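You operate a simulated robot arm through the tools that you are given. There is no shell and no other tool. Be economical: measure what you need, move in short steps, check, and stop when the job is done.

Carry out the task below with a simulated robot arm. There is one attempt and no reset: what you move stays moved.

TASK
Press the zero button three times.
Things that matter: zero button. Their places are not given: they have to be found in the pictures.

It is judged by the outcome, as a careful person would: the job done as asked, and still so three seconds after it is handed in. It fails if anything else is knocked over, pushed out of place, dropped, spilled or broken.

THE ROBOT
A 7-joint arm with a two-finger parallel gripper, fixed in place. Base frame: the origin is at the foot of the arm, x ahead of it, y to its left, z up. Lengths are in cm, angles in rad, forces in N, time in s.
Its first joint turns from -1.152 to 1.152 rad. Payload 2.5 kg.
Tool frame: the origin (TCP) lies between the finger pads and is the grasp point; the fingertips stand 2.3 cm ahead of it; z points along the fingers, y is the line along which they close. The gripper opens to 9.4 cm. The fingers are 3.8 cm wide and 1 cm thick; the gripper's body (5.4 by 9.6 cm) begins 3.9 cm behind the TCP.
Orientation is that of the tool frame in the base frame, as a unit quaternion [x, y, z, w]. With the fingers straight down and closing along the base's y, the tool's x points along the base's -x, its y along +y and its z along -z.

THE INTERFACE
- The arm moves only by the tool arm_command. Its argument "motion" is one flat list of numbers, 7 for each row, row after row: the gripper command, from -1 (shut) to 1 (fully open), values between in proportion, then the shift along the tool's x, y, z in units of 20 mm (1.0 is 20 mm), then the turn, a rotation vector about the tool's x, y, z in units of 5 degrees (1.0 is 5 degrees). In form: [gripper, dx, dy, dz, ax, ay, az, gripper, dx, dy, dz, ax, ay, az, ...]. A call has 1 to 8 rows; each row shifts and turns the commanded pose from where the row before left it, along the tool's axes as they then stand. A call with a number of a shift or a turn outside -1 to 1 is refused whole. A row lasts 0.2 s, in which the tool goes at most 5 cm and 0.15 rad; a call with a longer step from one row to the next is refused whole, and so is a gripper value outside its range. A pose out of reach is approached as far as the arm can. The call stops where the force on the tool passes 40 N (or 10 N more than at its start, if that is more) or the arm is blocked; 0.2 s more then pass. The fingers move at their own pace (about 10.8 cm/s each) and stop on an object; they squeeze with about 26 N. The grip force told is the motor's: it shows also when the fingers shut on nothing. Time passes only in rows, and 0.2 s behind the last, so rows that do not move let the fingers close. It gives the time, the measured TCP pose, the force on the tool (base axes), the opening and the grip force at its end, in the units of the frame above (readings bear some noise).
- Cameras (640 x 400 px; columns grow to the right, rows downward): "scene" is fixed at [9.7, -39, 56.67]; the picture's right is [0.95, -0.30, 0.00], its down [-0.11, -0.34, -0.93] and it looks along [0.28, 0.89, -0.36] (base axes); focal length 312 px, centre (320, 200). "wrist" rides on the gripper at [-3.9, 0, -4.4] in the tool frame; the picture's right is [0.00, -1.00, 0.00], its down [0.97, 0.00, -0.24] and it looks along [0.24, 0.00, 0.97] (tool axes); focal length 218 px, centre (320, 200).
- grab_frame(camera): a new picture of that camera. No time passes.
- measure_at(camera, pixels): for up to 12 pixels [column, row] of the newest picture of that camera ("zoom" is the newest enlarged one), the place [x, y, z] in the base frame of the surface seen there, good to about 0.2 cm. No time passes.
- inspect(camera, box): a new picture of the part [left, top, right, bottom] of that camera's present view, enlarged. No time passes.
- finish_job(): hands the job in; it is judged then, once.

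Work in short steps. Measure before you move; look again where a grasp or a placing could have gone wrong, and mend it. You have 60 turns and 26 pictures in all, those below and enlarged ones among them. Open the gripper and draw the arm clear of the work before you hand the job in, unless the task says otherwise; then end with one line.

The tools are called after "Call:" by a JSON object that holds its "method" and its "body". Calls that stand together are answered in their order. arm_command: Moves the arm, as the interface text tells. Its arguments: {"type":"object","properties":{"motion":{"type":"array"}},"required":["motion"]} The other tools are called the same way: grab_frame (camera) takes a picture; measure_at (camera, pixels) gives the place of the surface under pixels of a picture; inspect (camera, box) takes an enlarged picture of a part of a camera's view; finish_job () hands the job in.

At the start:

```text
clock: 0.0
position: [24.89, 30.44, 38.71]
ee_rot: [0.0, 1.0, 0.0, 0.0]
wrist_force: [0.4, 0.1, -0.8]
gripper_width: 9.4
gripper_force: 0.1
```

scene: 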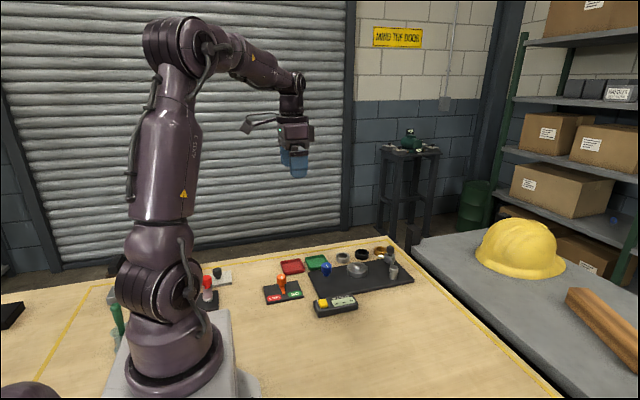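
wrist: 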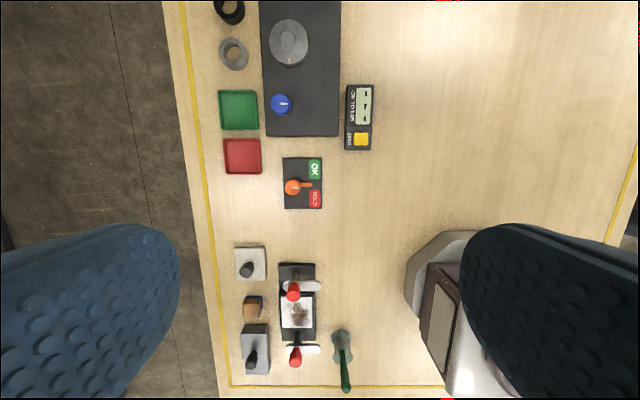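

The yellow button on the small display box (wrist pixel ~[361,139]) may be the zero button; I enlarge to check it.

Call:
{"method": "inspect", "body": {"camera": "wrist", "box": [330, 75, 400, 160]}}

Call:
{"method": "inspect", "body": {"camera": "scene", "box": [250, 235, 430, 335]}}

Call:
{"method": "measure_at", "body": {"camera": "wrist", "pixels": [[361, 139], [357, 139], [365, 139], [361, 134], [361, 144], [349, 139], [371, 148], [363, 105], [347, 148], [371, 88]]}}

```text
4.71 times, centred on (365, 118) of wrist
```

zoom: 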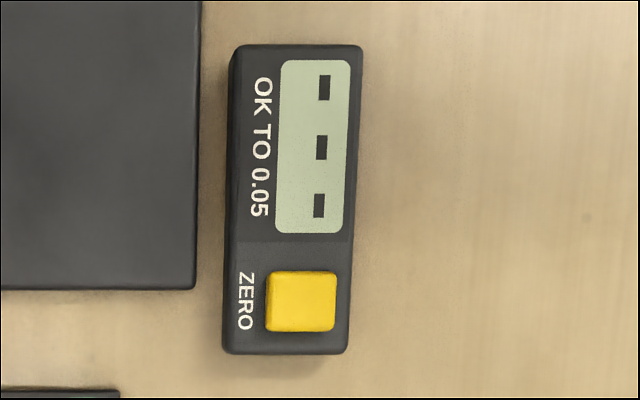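

```text
3.56 times, centred on (340, 285) of scene
```

zoom: 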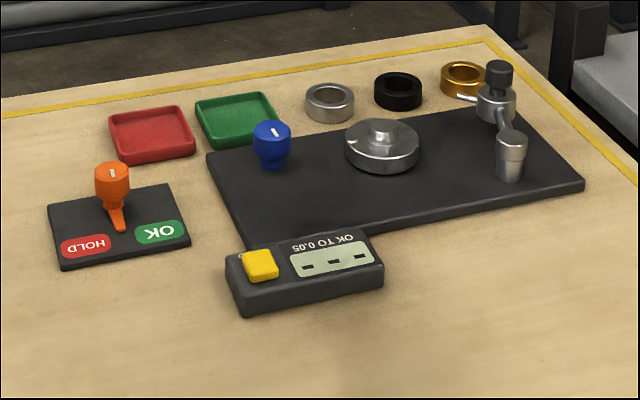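

```text
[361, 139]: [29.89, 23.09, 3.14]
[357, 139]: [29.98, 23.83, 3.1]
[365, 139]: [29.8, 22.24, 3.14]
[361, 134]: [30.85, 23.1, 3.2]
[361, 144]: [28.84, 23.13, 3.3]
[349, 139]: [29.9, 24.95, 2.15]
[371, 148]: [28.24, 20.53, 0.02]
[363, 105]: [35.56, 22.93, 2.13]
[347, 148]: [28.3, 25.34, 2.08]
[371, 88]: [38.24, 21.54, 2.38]
```

The ZERO button is the yellow one, about (29.9, 23.1), with its top measured near z 3.1. The table reads about z 0 there, not 3.2, so I cross-check with the scene camera.

Call:
{"method": "grab_frame", "body": {"camera": "scene"}}

Call:
{"method": "measure_at", "body": {"camera": "scene", "pixels": [[323, 303], [323, 301], [340, 305], [360, 340], [300, 330], [326, 270], [282, 282], [358, 269]]}}

Call:
{"method": "measure_at", "body": {"camera": "wrist", "pixels": [[450, 139], [385, 130], [345, 180], [281, 104], [292, 187], [300, 100]]}}

```text
21 pictures are left
```

scene: 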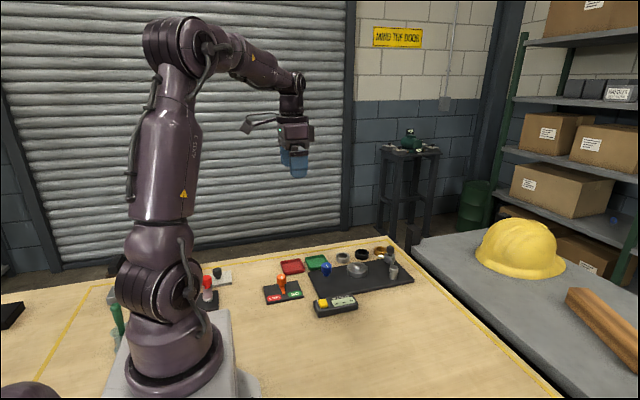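

```text
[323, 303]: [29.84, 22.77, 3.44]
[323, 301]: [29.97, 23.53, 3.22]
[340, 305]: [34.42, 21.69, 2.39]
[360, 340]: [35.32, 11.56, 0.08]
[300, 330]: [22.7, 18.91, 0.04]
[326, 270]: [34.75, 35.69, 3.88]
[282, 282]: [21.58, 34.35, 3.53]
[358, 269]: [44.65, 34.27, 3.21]
```

```text
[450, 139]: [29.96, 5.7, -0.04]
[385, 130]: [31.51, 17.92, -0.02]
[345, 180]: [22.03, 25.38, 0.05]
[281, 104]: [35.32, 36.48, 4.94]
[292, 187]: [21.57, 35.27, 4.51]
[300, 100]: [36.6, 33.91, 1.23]
```

Table is z≈0; button top z≈3.2 centred near (29.9, 23.1). I shut the gripper and move over it, descending halfway.

Call:
{"method": "arm_command", "body": {"motion": [-1, -0.3125, -0.459, 1, 0, 0, 0, -1, -0.3125, -0.459, 1, 0, 0, 0, -1, -0.3125, -0.459, 1, 0, 0, 0, -1, -0.3125, -0.459, 1, 0, 0, 0, -1, -0.3125, -0.459, 1, 0, 0, 0, -1, -0.3125, -0.459, 1, 0, 0, 0, -1, -0.3125, -0.459, 1, 0, 0, 0, -1, -0.3125, -0.459, 1, 0, 0, 0]}}

Call:
{"method": "grab_frame", "body": {"camera": "wrist"}}

```text
clock: 1.8
position: [29.9, 23.07, 22.77]
ee_rot: [0.001, 1.0, 0.0, 0.0]
wrist_force: [-0.4, -0.4, 1.0]
gripper_width: 0.0
gripper_force: 25.9
```

```text
20 pictures are left
```

wrist: 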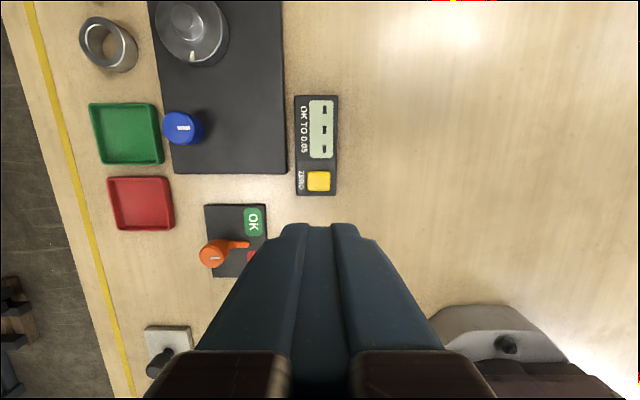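

Aligned so far. I re-measure the button at [319,181] and lower to about z 8.

Call:
{"method": "measure_at", "body": {"camera": "wrist", "pixels": [[319, 181], [309, 181], [328, 181], [319, 173], [319, 189], [303, 181]]}}

Call:
{"method": "arm_command", "body": {"motion": [-1, 0, 0, 1, 0, 0, 0, -1, 0, 0, 1, 0, 0, 0, -1, 0, 0, 1, 0, 0, 0, -1, 0, 0, 1, 0, 0, 0, -1, 0, 0, 1, 0, 0, 0, -1, 0, 0, 1, 0, 0, 0, -1, 0, 0, 1, 0, 0, 0, -1, 0, 0, 0, 0, 0, 0]}}

Call:
{"method": "inspect", "body": {"camera": "scene", "box": [270, 240, 390, 330]}}

```text
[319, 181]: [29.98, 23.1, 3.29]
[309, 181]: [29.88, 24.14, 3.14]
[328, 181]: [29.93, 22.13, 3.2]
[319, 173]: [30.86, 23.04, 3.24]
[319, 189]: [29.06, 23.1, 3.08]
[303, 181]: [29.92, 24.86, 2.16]
```

```text
clock: 3.6
position: [30.11, 23.18, 8.89]
ee_rot: [0.001, 1.0, 0.0, 0.0]
wrist_force: [-0.2, -0.7, 0.6]
gripper_width: 0.01
gripper_force: 25.8
```

```text
4.44 times, centred on (330, 285) of scene
```

zoom: 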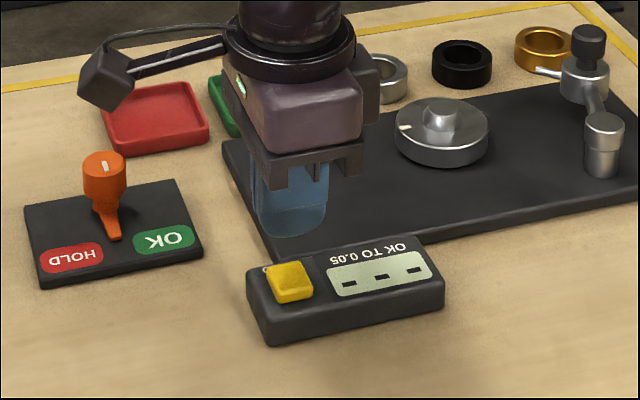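

Tip is at z≈6.6, centred over the button. I lower 2.8 cm, then stop just above it.

Call:
{"method": "arm_command", "body": {"motion": [-1, 0, 0, 0.7, 0, 0, 0, -1, 0, 0, 0.7, 0, 0, 0, -1, 0, 0, 0, 0, 0, 0]}}

Call:
{"method": "inspect", "body": {"camera": "scene", "box": [270, 240, 390, 330]}}

```text
clock: 4.4
position: [30.0, 23.15, 5.94]
ee_rot: [-0.001, 1.0, 0.0, 0.001]
wrist_force: [0.6, -0.3, 1.5]
gripper_width: 0.0
gripper_force: 25.9
```

```text
4.44 times, centred on (330, 285) of scene
```

zoom: 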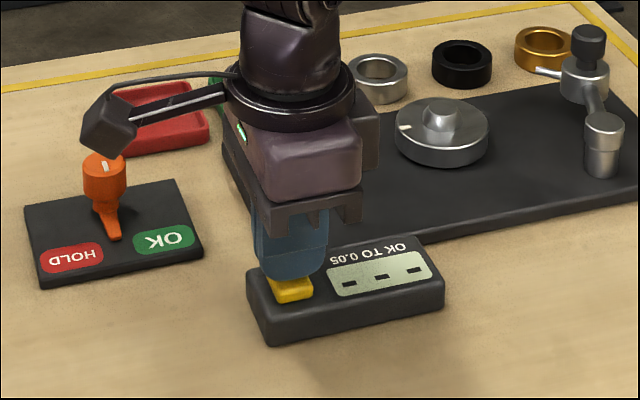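

Tip at z≈3.6, just above the button (top 3.2). I press in small steps.

Call:
{"method": "arm_command", "body": {"motion": [-1, 0, 0, 0.1, 0, 0, 0, -1, 0, 0, 0.1, 0, 0, 0, -1, 0, 0, 0.1, 0, 0, 0, -1, 0, 0, 0, 0, 0, 0]}}

Call:
{"method": "inspect", "body": {"camera": "scene", "box": [300, 270, 380, 330]}}

```text
clock: 5.4
position: [29.87, 23.19, 5.44]
ee_rot: [0.0, 1.0, -0.001, 0.0]
wrist_force: [0.1, -1.4, 0.6]
gripper_width: 0.02
gripper_force: 25.8
```

```text
6.67 times, centred on (340, 300) of scene
```

zoom: 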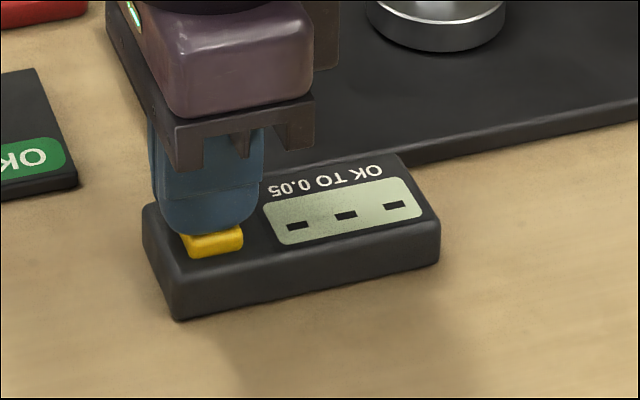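

No contact force yet (tip z≈3.14). I go on down 0.2 cm at a time.

Call:
{"method": "arm_command", "body": {"motion": [-1, 0, 0, 0.1, 0, 0, 0, -1, 0, 0, 0, 0, 0, 0]}}

Call:
{"method": "inspect", "body": {"camera": "scene", "box": [300, 270, 380, 330]}}

```text
clock: 6.0
position: [29.95, 23.1, 5.05]
ee_rot: [0.0, 1.0, 0.0, 0.0]
wrist_force: [0.1, 0.6, 1.9]
gripper_width: 0.02
gripper_force: 26.1
```

```text
6.67 times, centred on (340, 300) of scene
```

zoom: 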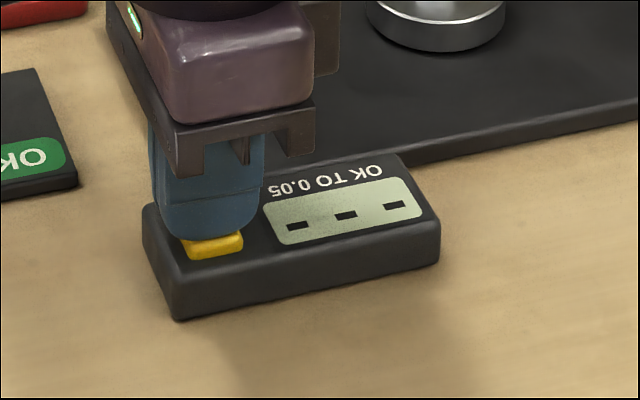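

Force rises slightly (1.9 N); button is starting to yield. Another small step.

Call:
{"method": "arm_command", "body": {"motion": [-1, 0, 0, 0.1, 0, 0, 0, -1, 0, 0, 0, 0, 0, 0]}}

Call:
{"method": "inspect", "body": {"camera": "scene", "box": [300, 270, 380, 330]}}

```text
clock: 6.6
position: [29.8, 22.99, 4.94]
ee_rot: [0.0, 1.0, 0.0, -0.001]
wrist_force: [-1.4, -0.3, 5.3]
gripper_width: 0.0
gripper_force: 25.9
```

```text
6.67 times, centred on (340, 300) of scene
```

zoom: 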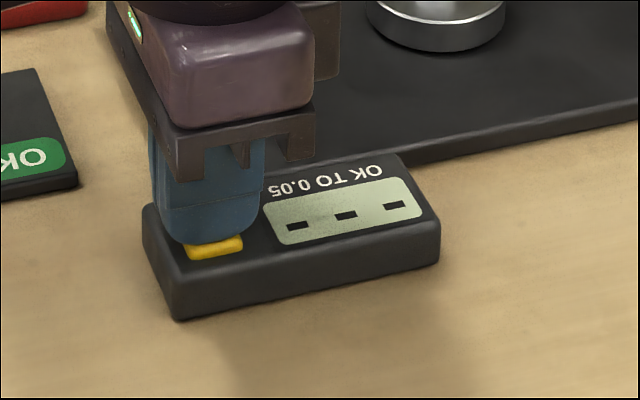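

Button is moving down (5.3 N). Another step.

Call:
{"method": "arm_command", "body": {"motion": [-1, 0, 0, 0.1, 0, 0, 0, -1, 0, 0, 0, 0, 0, 0]}}

Call:
{"method": "inspect", "body": {"camera": "scene", "box": [300, 270, 380, 330]}}

```text
clock: 7.2
position: [29.8, 23.02, 4.73]
ee_rot: [0.0, 1.0, 0.001, 0.0]
wrist_force: [-3.6, -0.2, 17.0]
gripper_width: 0.01
gripper_force: 25.6
```

```text
6.67 times, centred on (340, 300) of scene
```

zoom: 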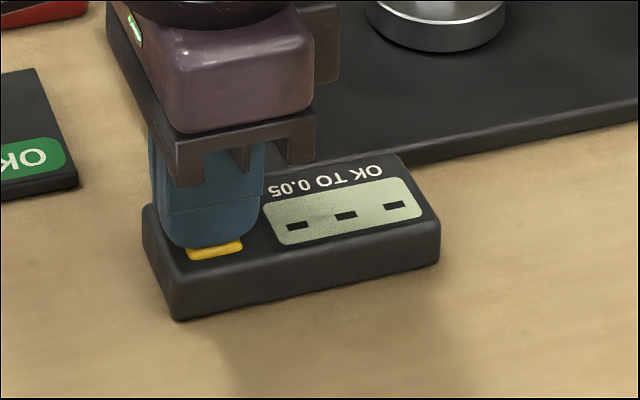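

Force jumped to 17 N, so it is near its stop. One half step more to confirm.

Call:
{"method": "arm_command", "body": {"motion": [-1, 0, 0, 0.05, 0, 0, 0, -1, 0, 0, 0, 0, 0, 0]}}

Call:
{"method": "inspect", "body": {"camera": "scene", "box": [300, 270, 380, 330]}}

```text
clock: 7.8
position: [29.96, 23.08, 4.68]
ee_rot: [0.0, 1.0, 0.0, 0.0]
wrist_force: [-5.7, -1.2, 21.1]
gripper_width: 0.0
gripper_force: 25.2
```

```text
6.67 times, centred on (340, 300) of scene
```

zoom: 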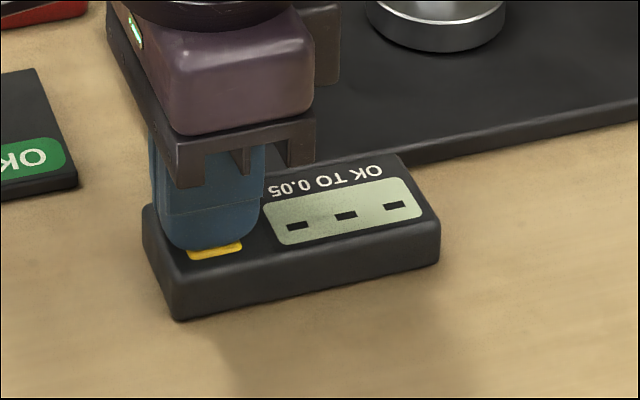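

21 N and still not clearly at a stop; one more half step, then release.

Call:
{"method": "arm_command", "body": {"motion": [-1, 0, 0, 0.08, 0, 0, 0, -1, 0, 0, 0, 0, 0, 0]}}

Call:
{"method": "inspect", "body": {"camera": "scene", "box": [300, 270, 380, 330]}}

```text
clock: 8.4
position: [29.92, 23.06, 4.6]
ee_rot: [0.001, 1.0, -0.001, 0.0]
wrist_force: [-6.5, -5.2, 23.6]
gripper_width: 0.0
gripper_force: 25.7
stopped in row 2: the force on the tool passed its limit (the readings are from after the stop); the commanded pose is now the measured one
```

```text
6.67 times, centred on (340, 300) of scene
```

zoom: 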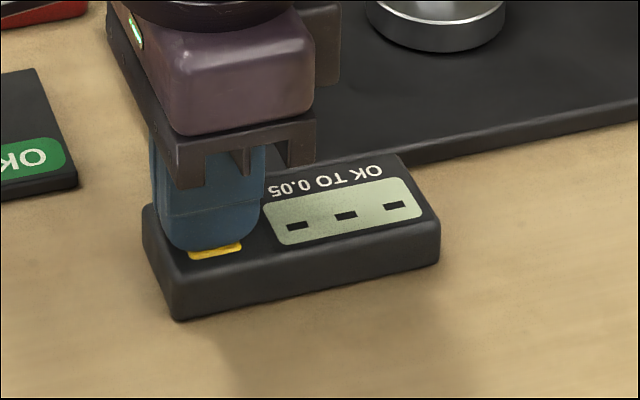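

It is bottomed: press one done. I raise 1.4 cm to release fully and look.

Call:
{"method": "arm_command", "body": {"motion": [-1, 0, 0, -0.35, 0, 0, 0, -1, 0, 0, -0.35, 0, 0, 0, -1, 0, 0, 0, 0, 0, 0, -1, 0, 0, 0, 0, 0, 0]}}

Call:
{"method": "inspect", "body": {"camera": "scene", "box": [300, 270, 380, 330]}}

```text
clock: 9.4
position: [30.03, 23.1, 5.86]
ee_rot: [-0.001, 1.0, -0.001, 0.0]
wrist_force: [0.9, -0.3, 0.6]
gripper_width: 0.0
gripper_force: 25.6
```

```text
6.67 times, centred on (340, 300) of scene
```

zoom: 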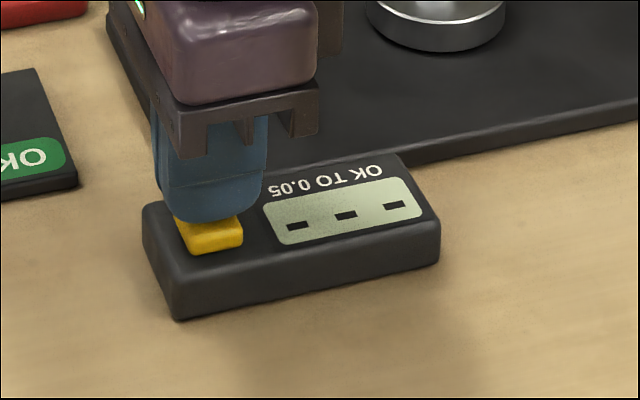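

The button sprang back fully and the box hasn't moved. Press two, down to the same depth.

Call:
{"method": "arm_command", "body": {"motion": [-1, 0, 0, 0.25, 0, 0, 0, -1, 0, 0, 0.2, 0, 0, 0, -1, 0, 0, 0.15, 0, 0, 0, -1, 0, 0, 0.06, 0, 0, 0, -1, 0, 0, 0.05, 0, 0, 0, -1, 0, 0, 0.03, 0, 0, 0, -1, 0, 0, 0, 0, 0, 0]}}

Call:
{"method": "inspect", "body": {"camera": "scene", "box": [300, 270, 380, 330]}}

```text
clock: 11.1
position: [29.9, 23.15, 4.61]
ee_rot: [0.0, 1.0, 0.0, 0.0]
wrist_force: [-6.0, -3.3, 30.4]
gripper_width: 0.01
gripper_force: 25.5
```

```text
6.67 times, centred on (340, 300) of scene
```

zoom: 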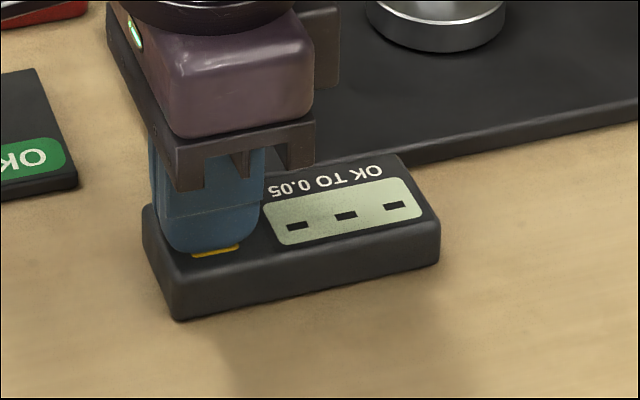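

30 N and pressed well in, but the first press reached the 40 N limit; I push slightly further to match it.

Call:
{"method": "arm_command", "body": {"motion": [-1, 0, 0, 0.05, 0, 0, 0, -1, 0, 0, 0.05, 0, 0, 0, -1, 0, 0, 0.05, 0, 0, 0, -1, 0, 0, 0, 0, 0, 0]}}

Call:
{"method": "inspect", "body": {"camera": "scene", "box": [300, 270, 380, 330]}}

```text
clock: 11.4
position: [29.92, 23.03, 4.6]
ee_rot: [-0.001, 1.0, 0.0, 0.0]
wrist_force: [-6.6, -5.6, 24.1]
gripper_width: 0.0
gripper_force: 25.8
stopped in row 1: the force on the tool passed its limit (the readings are from after the stop); the commanded pose is now the measured one
```

```text
6.67 times, centred on (340, 300) of scene
```

zoom: 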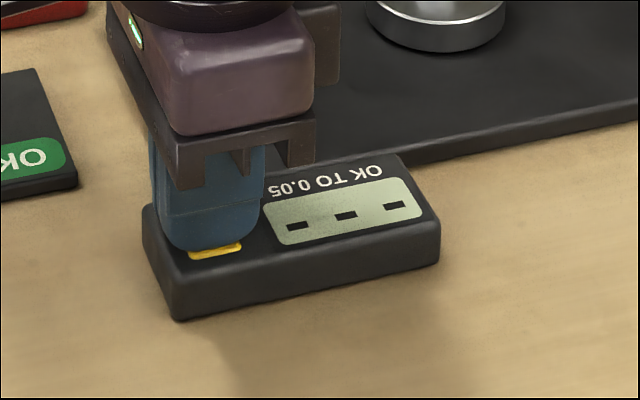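

Limit reached, same as press one. Now a full release; then I check.

Call:
{"method": "arm_command", "body": {"motion": [-1, 0, 0, -0.35, 0, 0, 0, -1, 0, 0, -0.35, 0, 0, 0, -1, 0, 0, 0, 0, 0, 0, -1, 0, 0, 0, 0, 0, 0]}}

Call:
{"method": "inspect", "body": {"camera": "scene", "box": [300, 270, 380, 330]}}

```text
clock: 12.4
position: [29.9, 22.98, 5.93]
ee_rot: [0.0, 1.0, 0.0, 0.001]
wrist_force: [0.3, 0.3, 0.7]
gripper_width: 0.02
gripper_force: 26.1
```

```text
6.67 times, centred on (340, 300) of scene
```

zoom: 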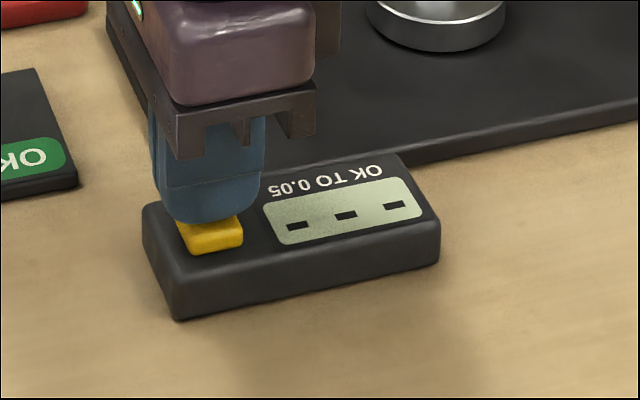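

Button is up again. Third press, to the same depth.

Call:
{"method": "arm_command", "body": {"motion": [-1, 0, 0, 0.25, 0, 0, 0, -1, 0, 0, 0.2, 0, 0, 0, -1, 0, 0, 0.15, 0, 0, 0, -1, 0, 0, 0.06, 0, 0, 0, -1, 0, 0, 0.05, 0, 0, 0, -1, 0, 0, 0.05, 0, 0, 0, -1, 0, 0, 0.04, 0, 0, 0, -1, 0, 0, 0.03, 0, 0, 0]}}

Call:
{"method": "inspect", "body": {"camera": "scene", "box": [300, 270, 380, 330]}}

```text
clock: 13.9
position: [29.9, 23.17, 4.63]
ee_rot: [0.0, 1.0, 0.001, -0.001]
wrist_force: [-5.9, -4.7, 23.9]
gripper_width: 0.0
gripper_force: 26.3
stopped in row 7: the force on the tool passed its limit (the readings are from after the stop); the commanded pose is now the measured one
```

```text
6.67 times, centred on (340, 300) of scene
```

zoom: 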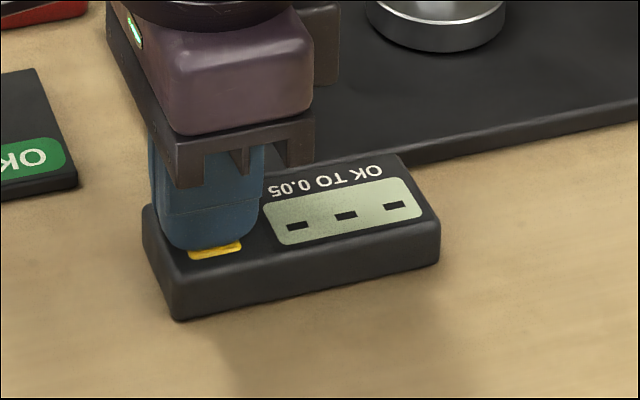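

Third press reached the same depth. I lift well clear before opening the gripper.

Call:
{"method": "arm_command", "body": {"motion": [-1, 0, 0, -0.5, 0, 0, 0, -1, 0, 0, -1, 0, 0, 0, -1, 0, 0, -1, 0, 0, 0, -1, 0, 0, -1, 0, 0, 0, -1, 0, 0, -1, 0, 0, 0, -1, 0, 0, -1, 0, 0, 0, -1, 0, 0, -1, 0, 0, 0, -1, 0, 0, -1, 0, 0, 0]}}

Call:
{"method": "arm_command", "body": {"motion": [1, 0, 0, -1, 0, 0, 0, 1, 0, 0, -1, 0, 0, 0, 1, 0, 0, -1, 0, 0, 0, 1, 0, 0, 0, 0, 0, 0]}}

Call:
{"method": "inspect", "body": {"camera": "scene", "box": [250, 235, 430, 335]}}

```text
clock: 15.7
position: [29.72, 22.97, 19.68]
ee_rot: [0.0, 1.0, -0.001, 0.0]
wrist_force: [0.0, -0.8, 1.1]
gripper_width: 0.01
gripper_force: 26.2
```

```text
clock: 16.7
position: [29.81, 23.13, 25.67]
ee_rot: [0.0, 1.0, 0.0, 0.0]
wrist_force: [0.3, 0.5, 0.4]
gripper_width: 9.4
gripper_force: 0.1
```

```text
3.56 times, centred on (340, 285) of scene
```

zoom: 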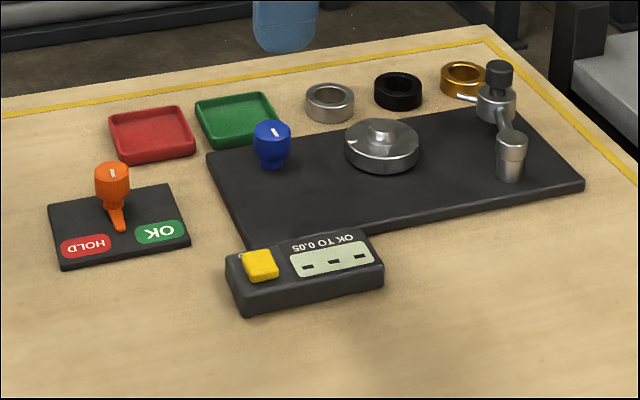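

The button is back up, nothing else has moved, the arm is clear and the gripper is open. Handing in.

Call:
{"method": "finish_job", "body": {}}

```text
The job is handed in.
```

I pressed the zero button three times, each time down to the 40 N force limit with a full release after; the display showed dashes throughout, so the only evidence of the presses is the force readings and pictures.
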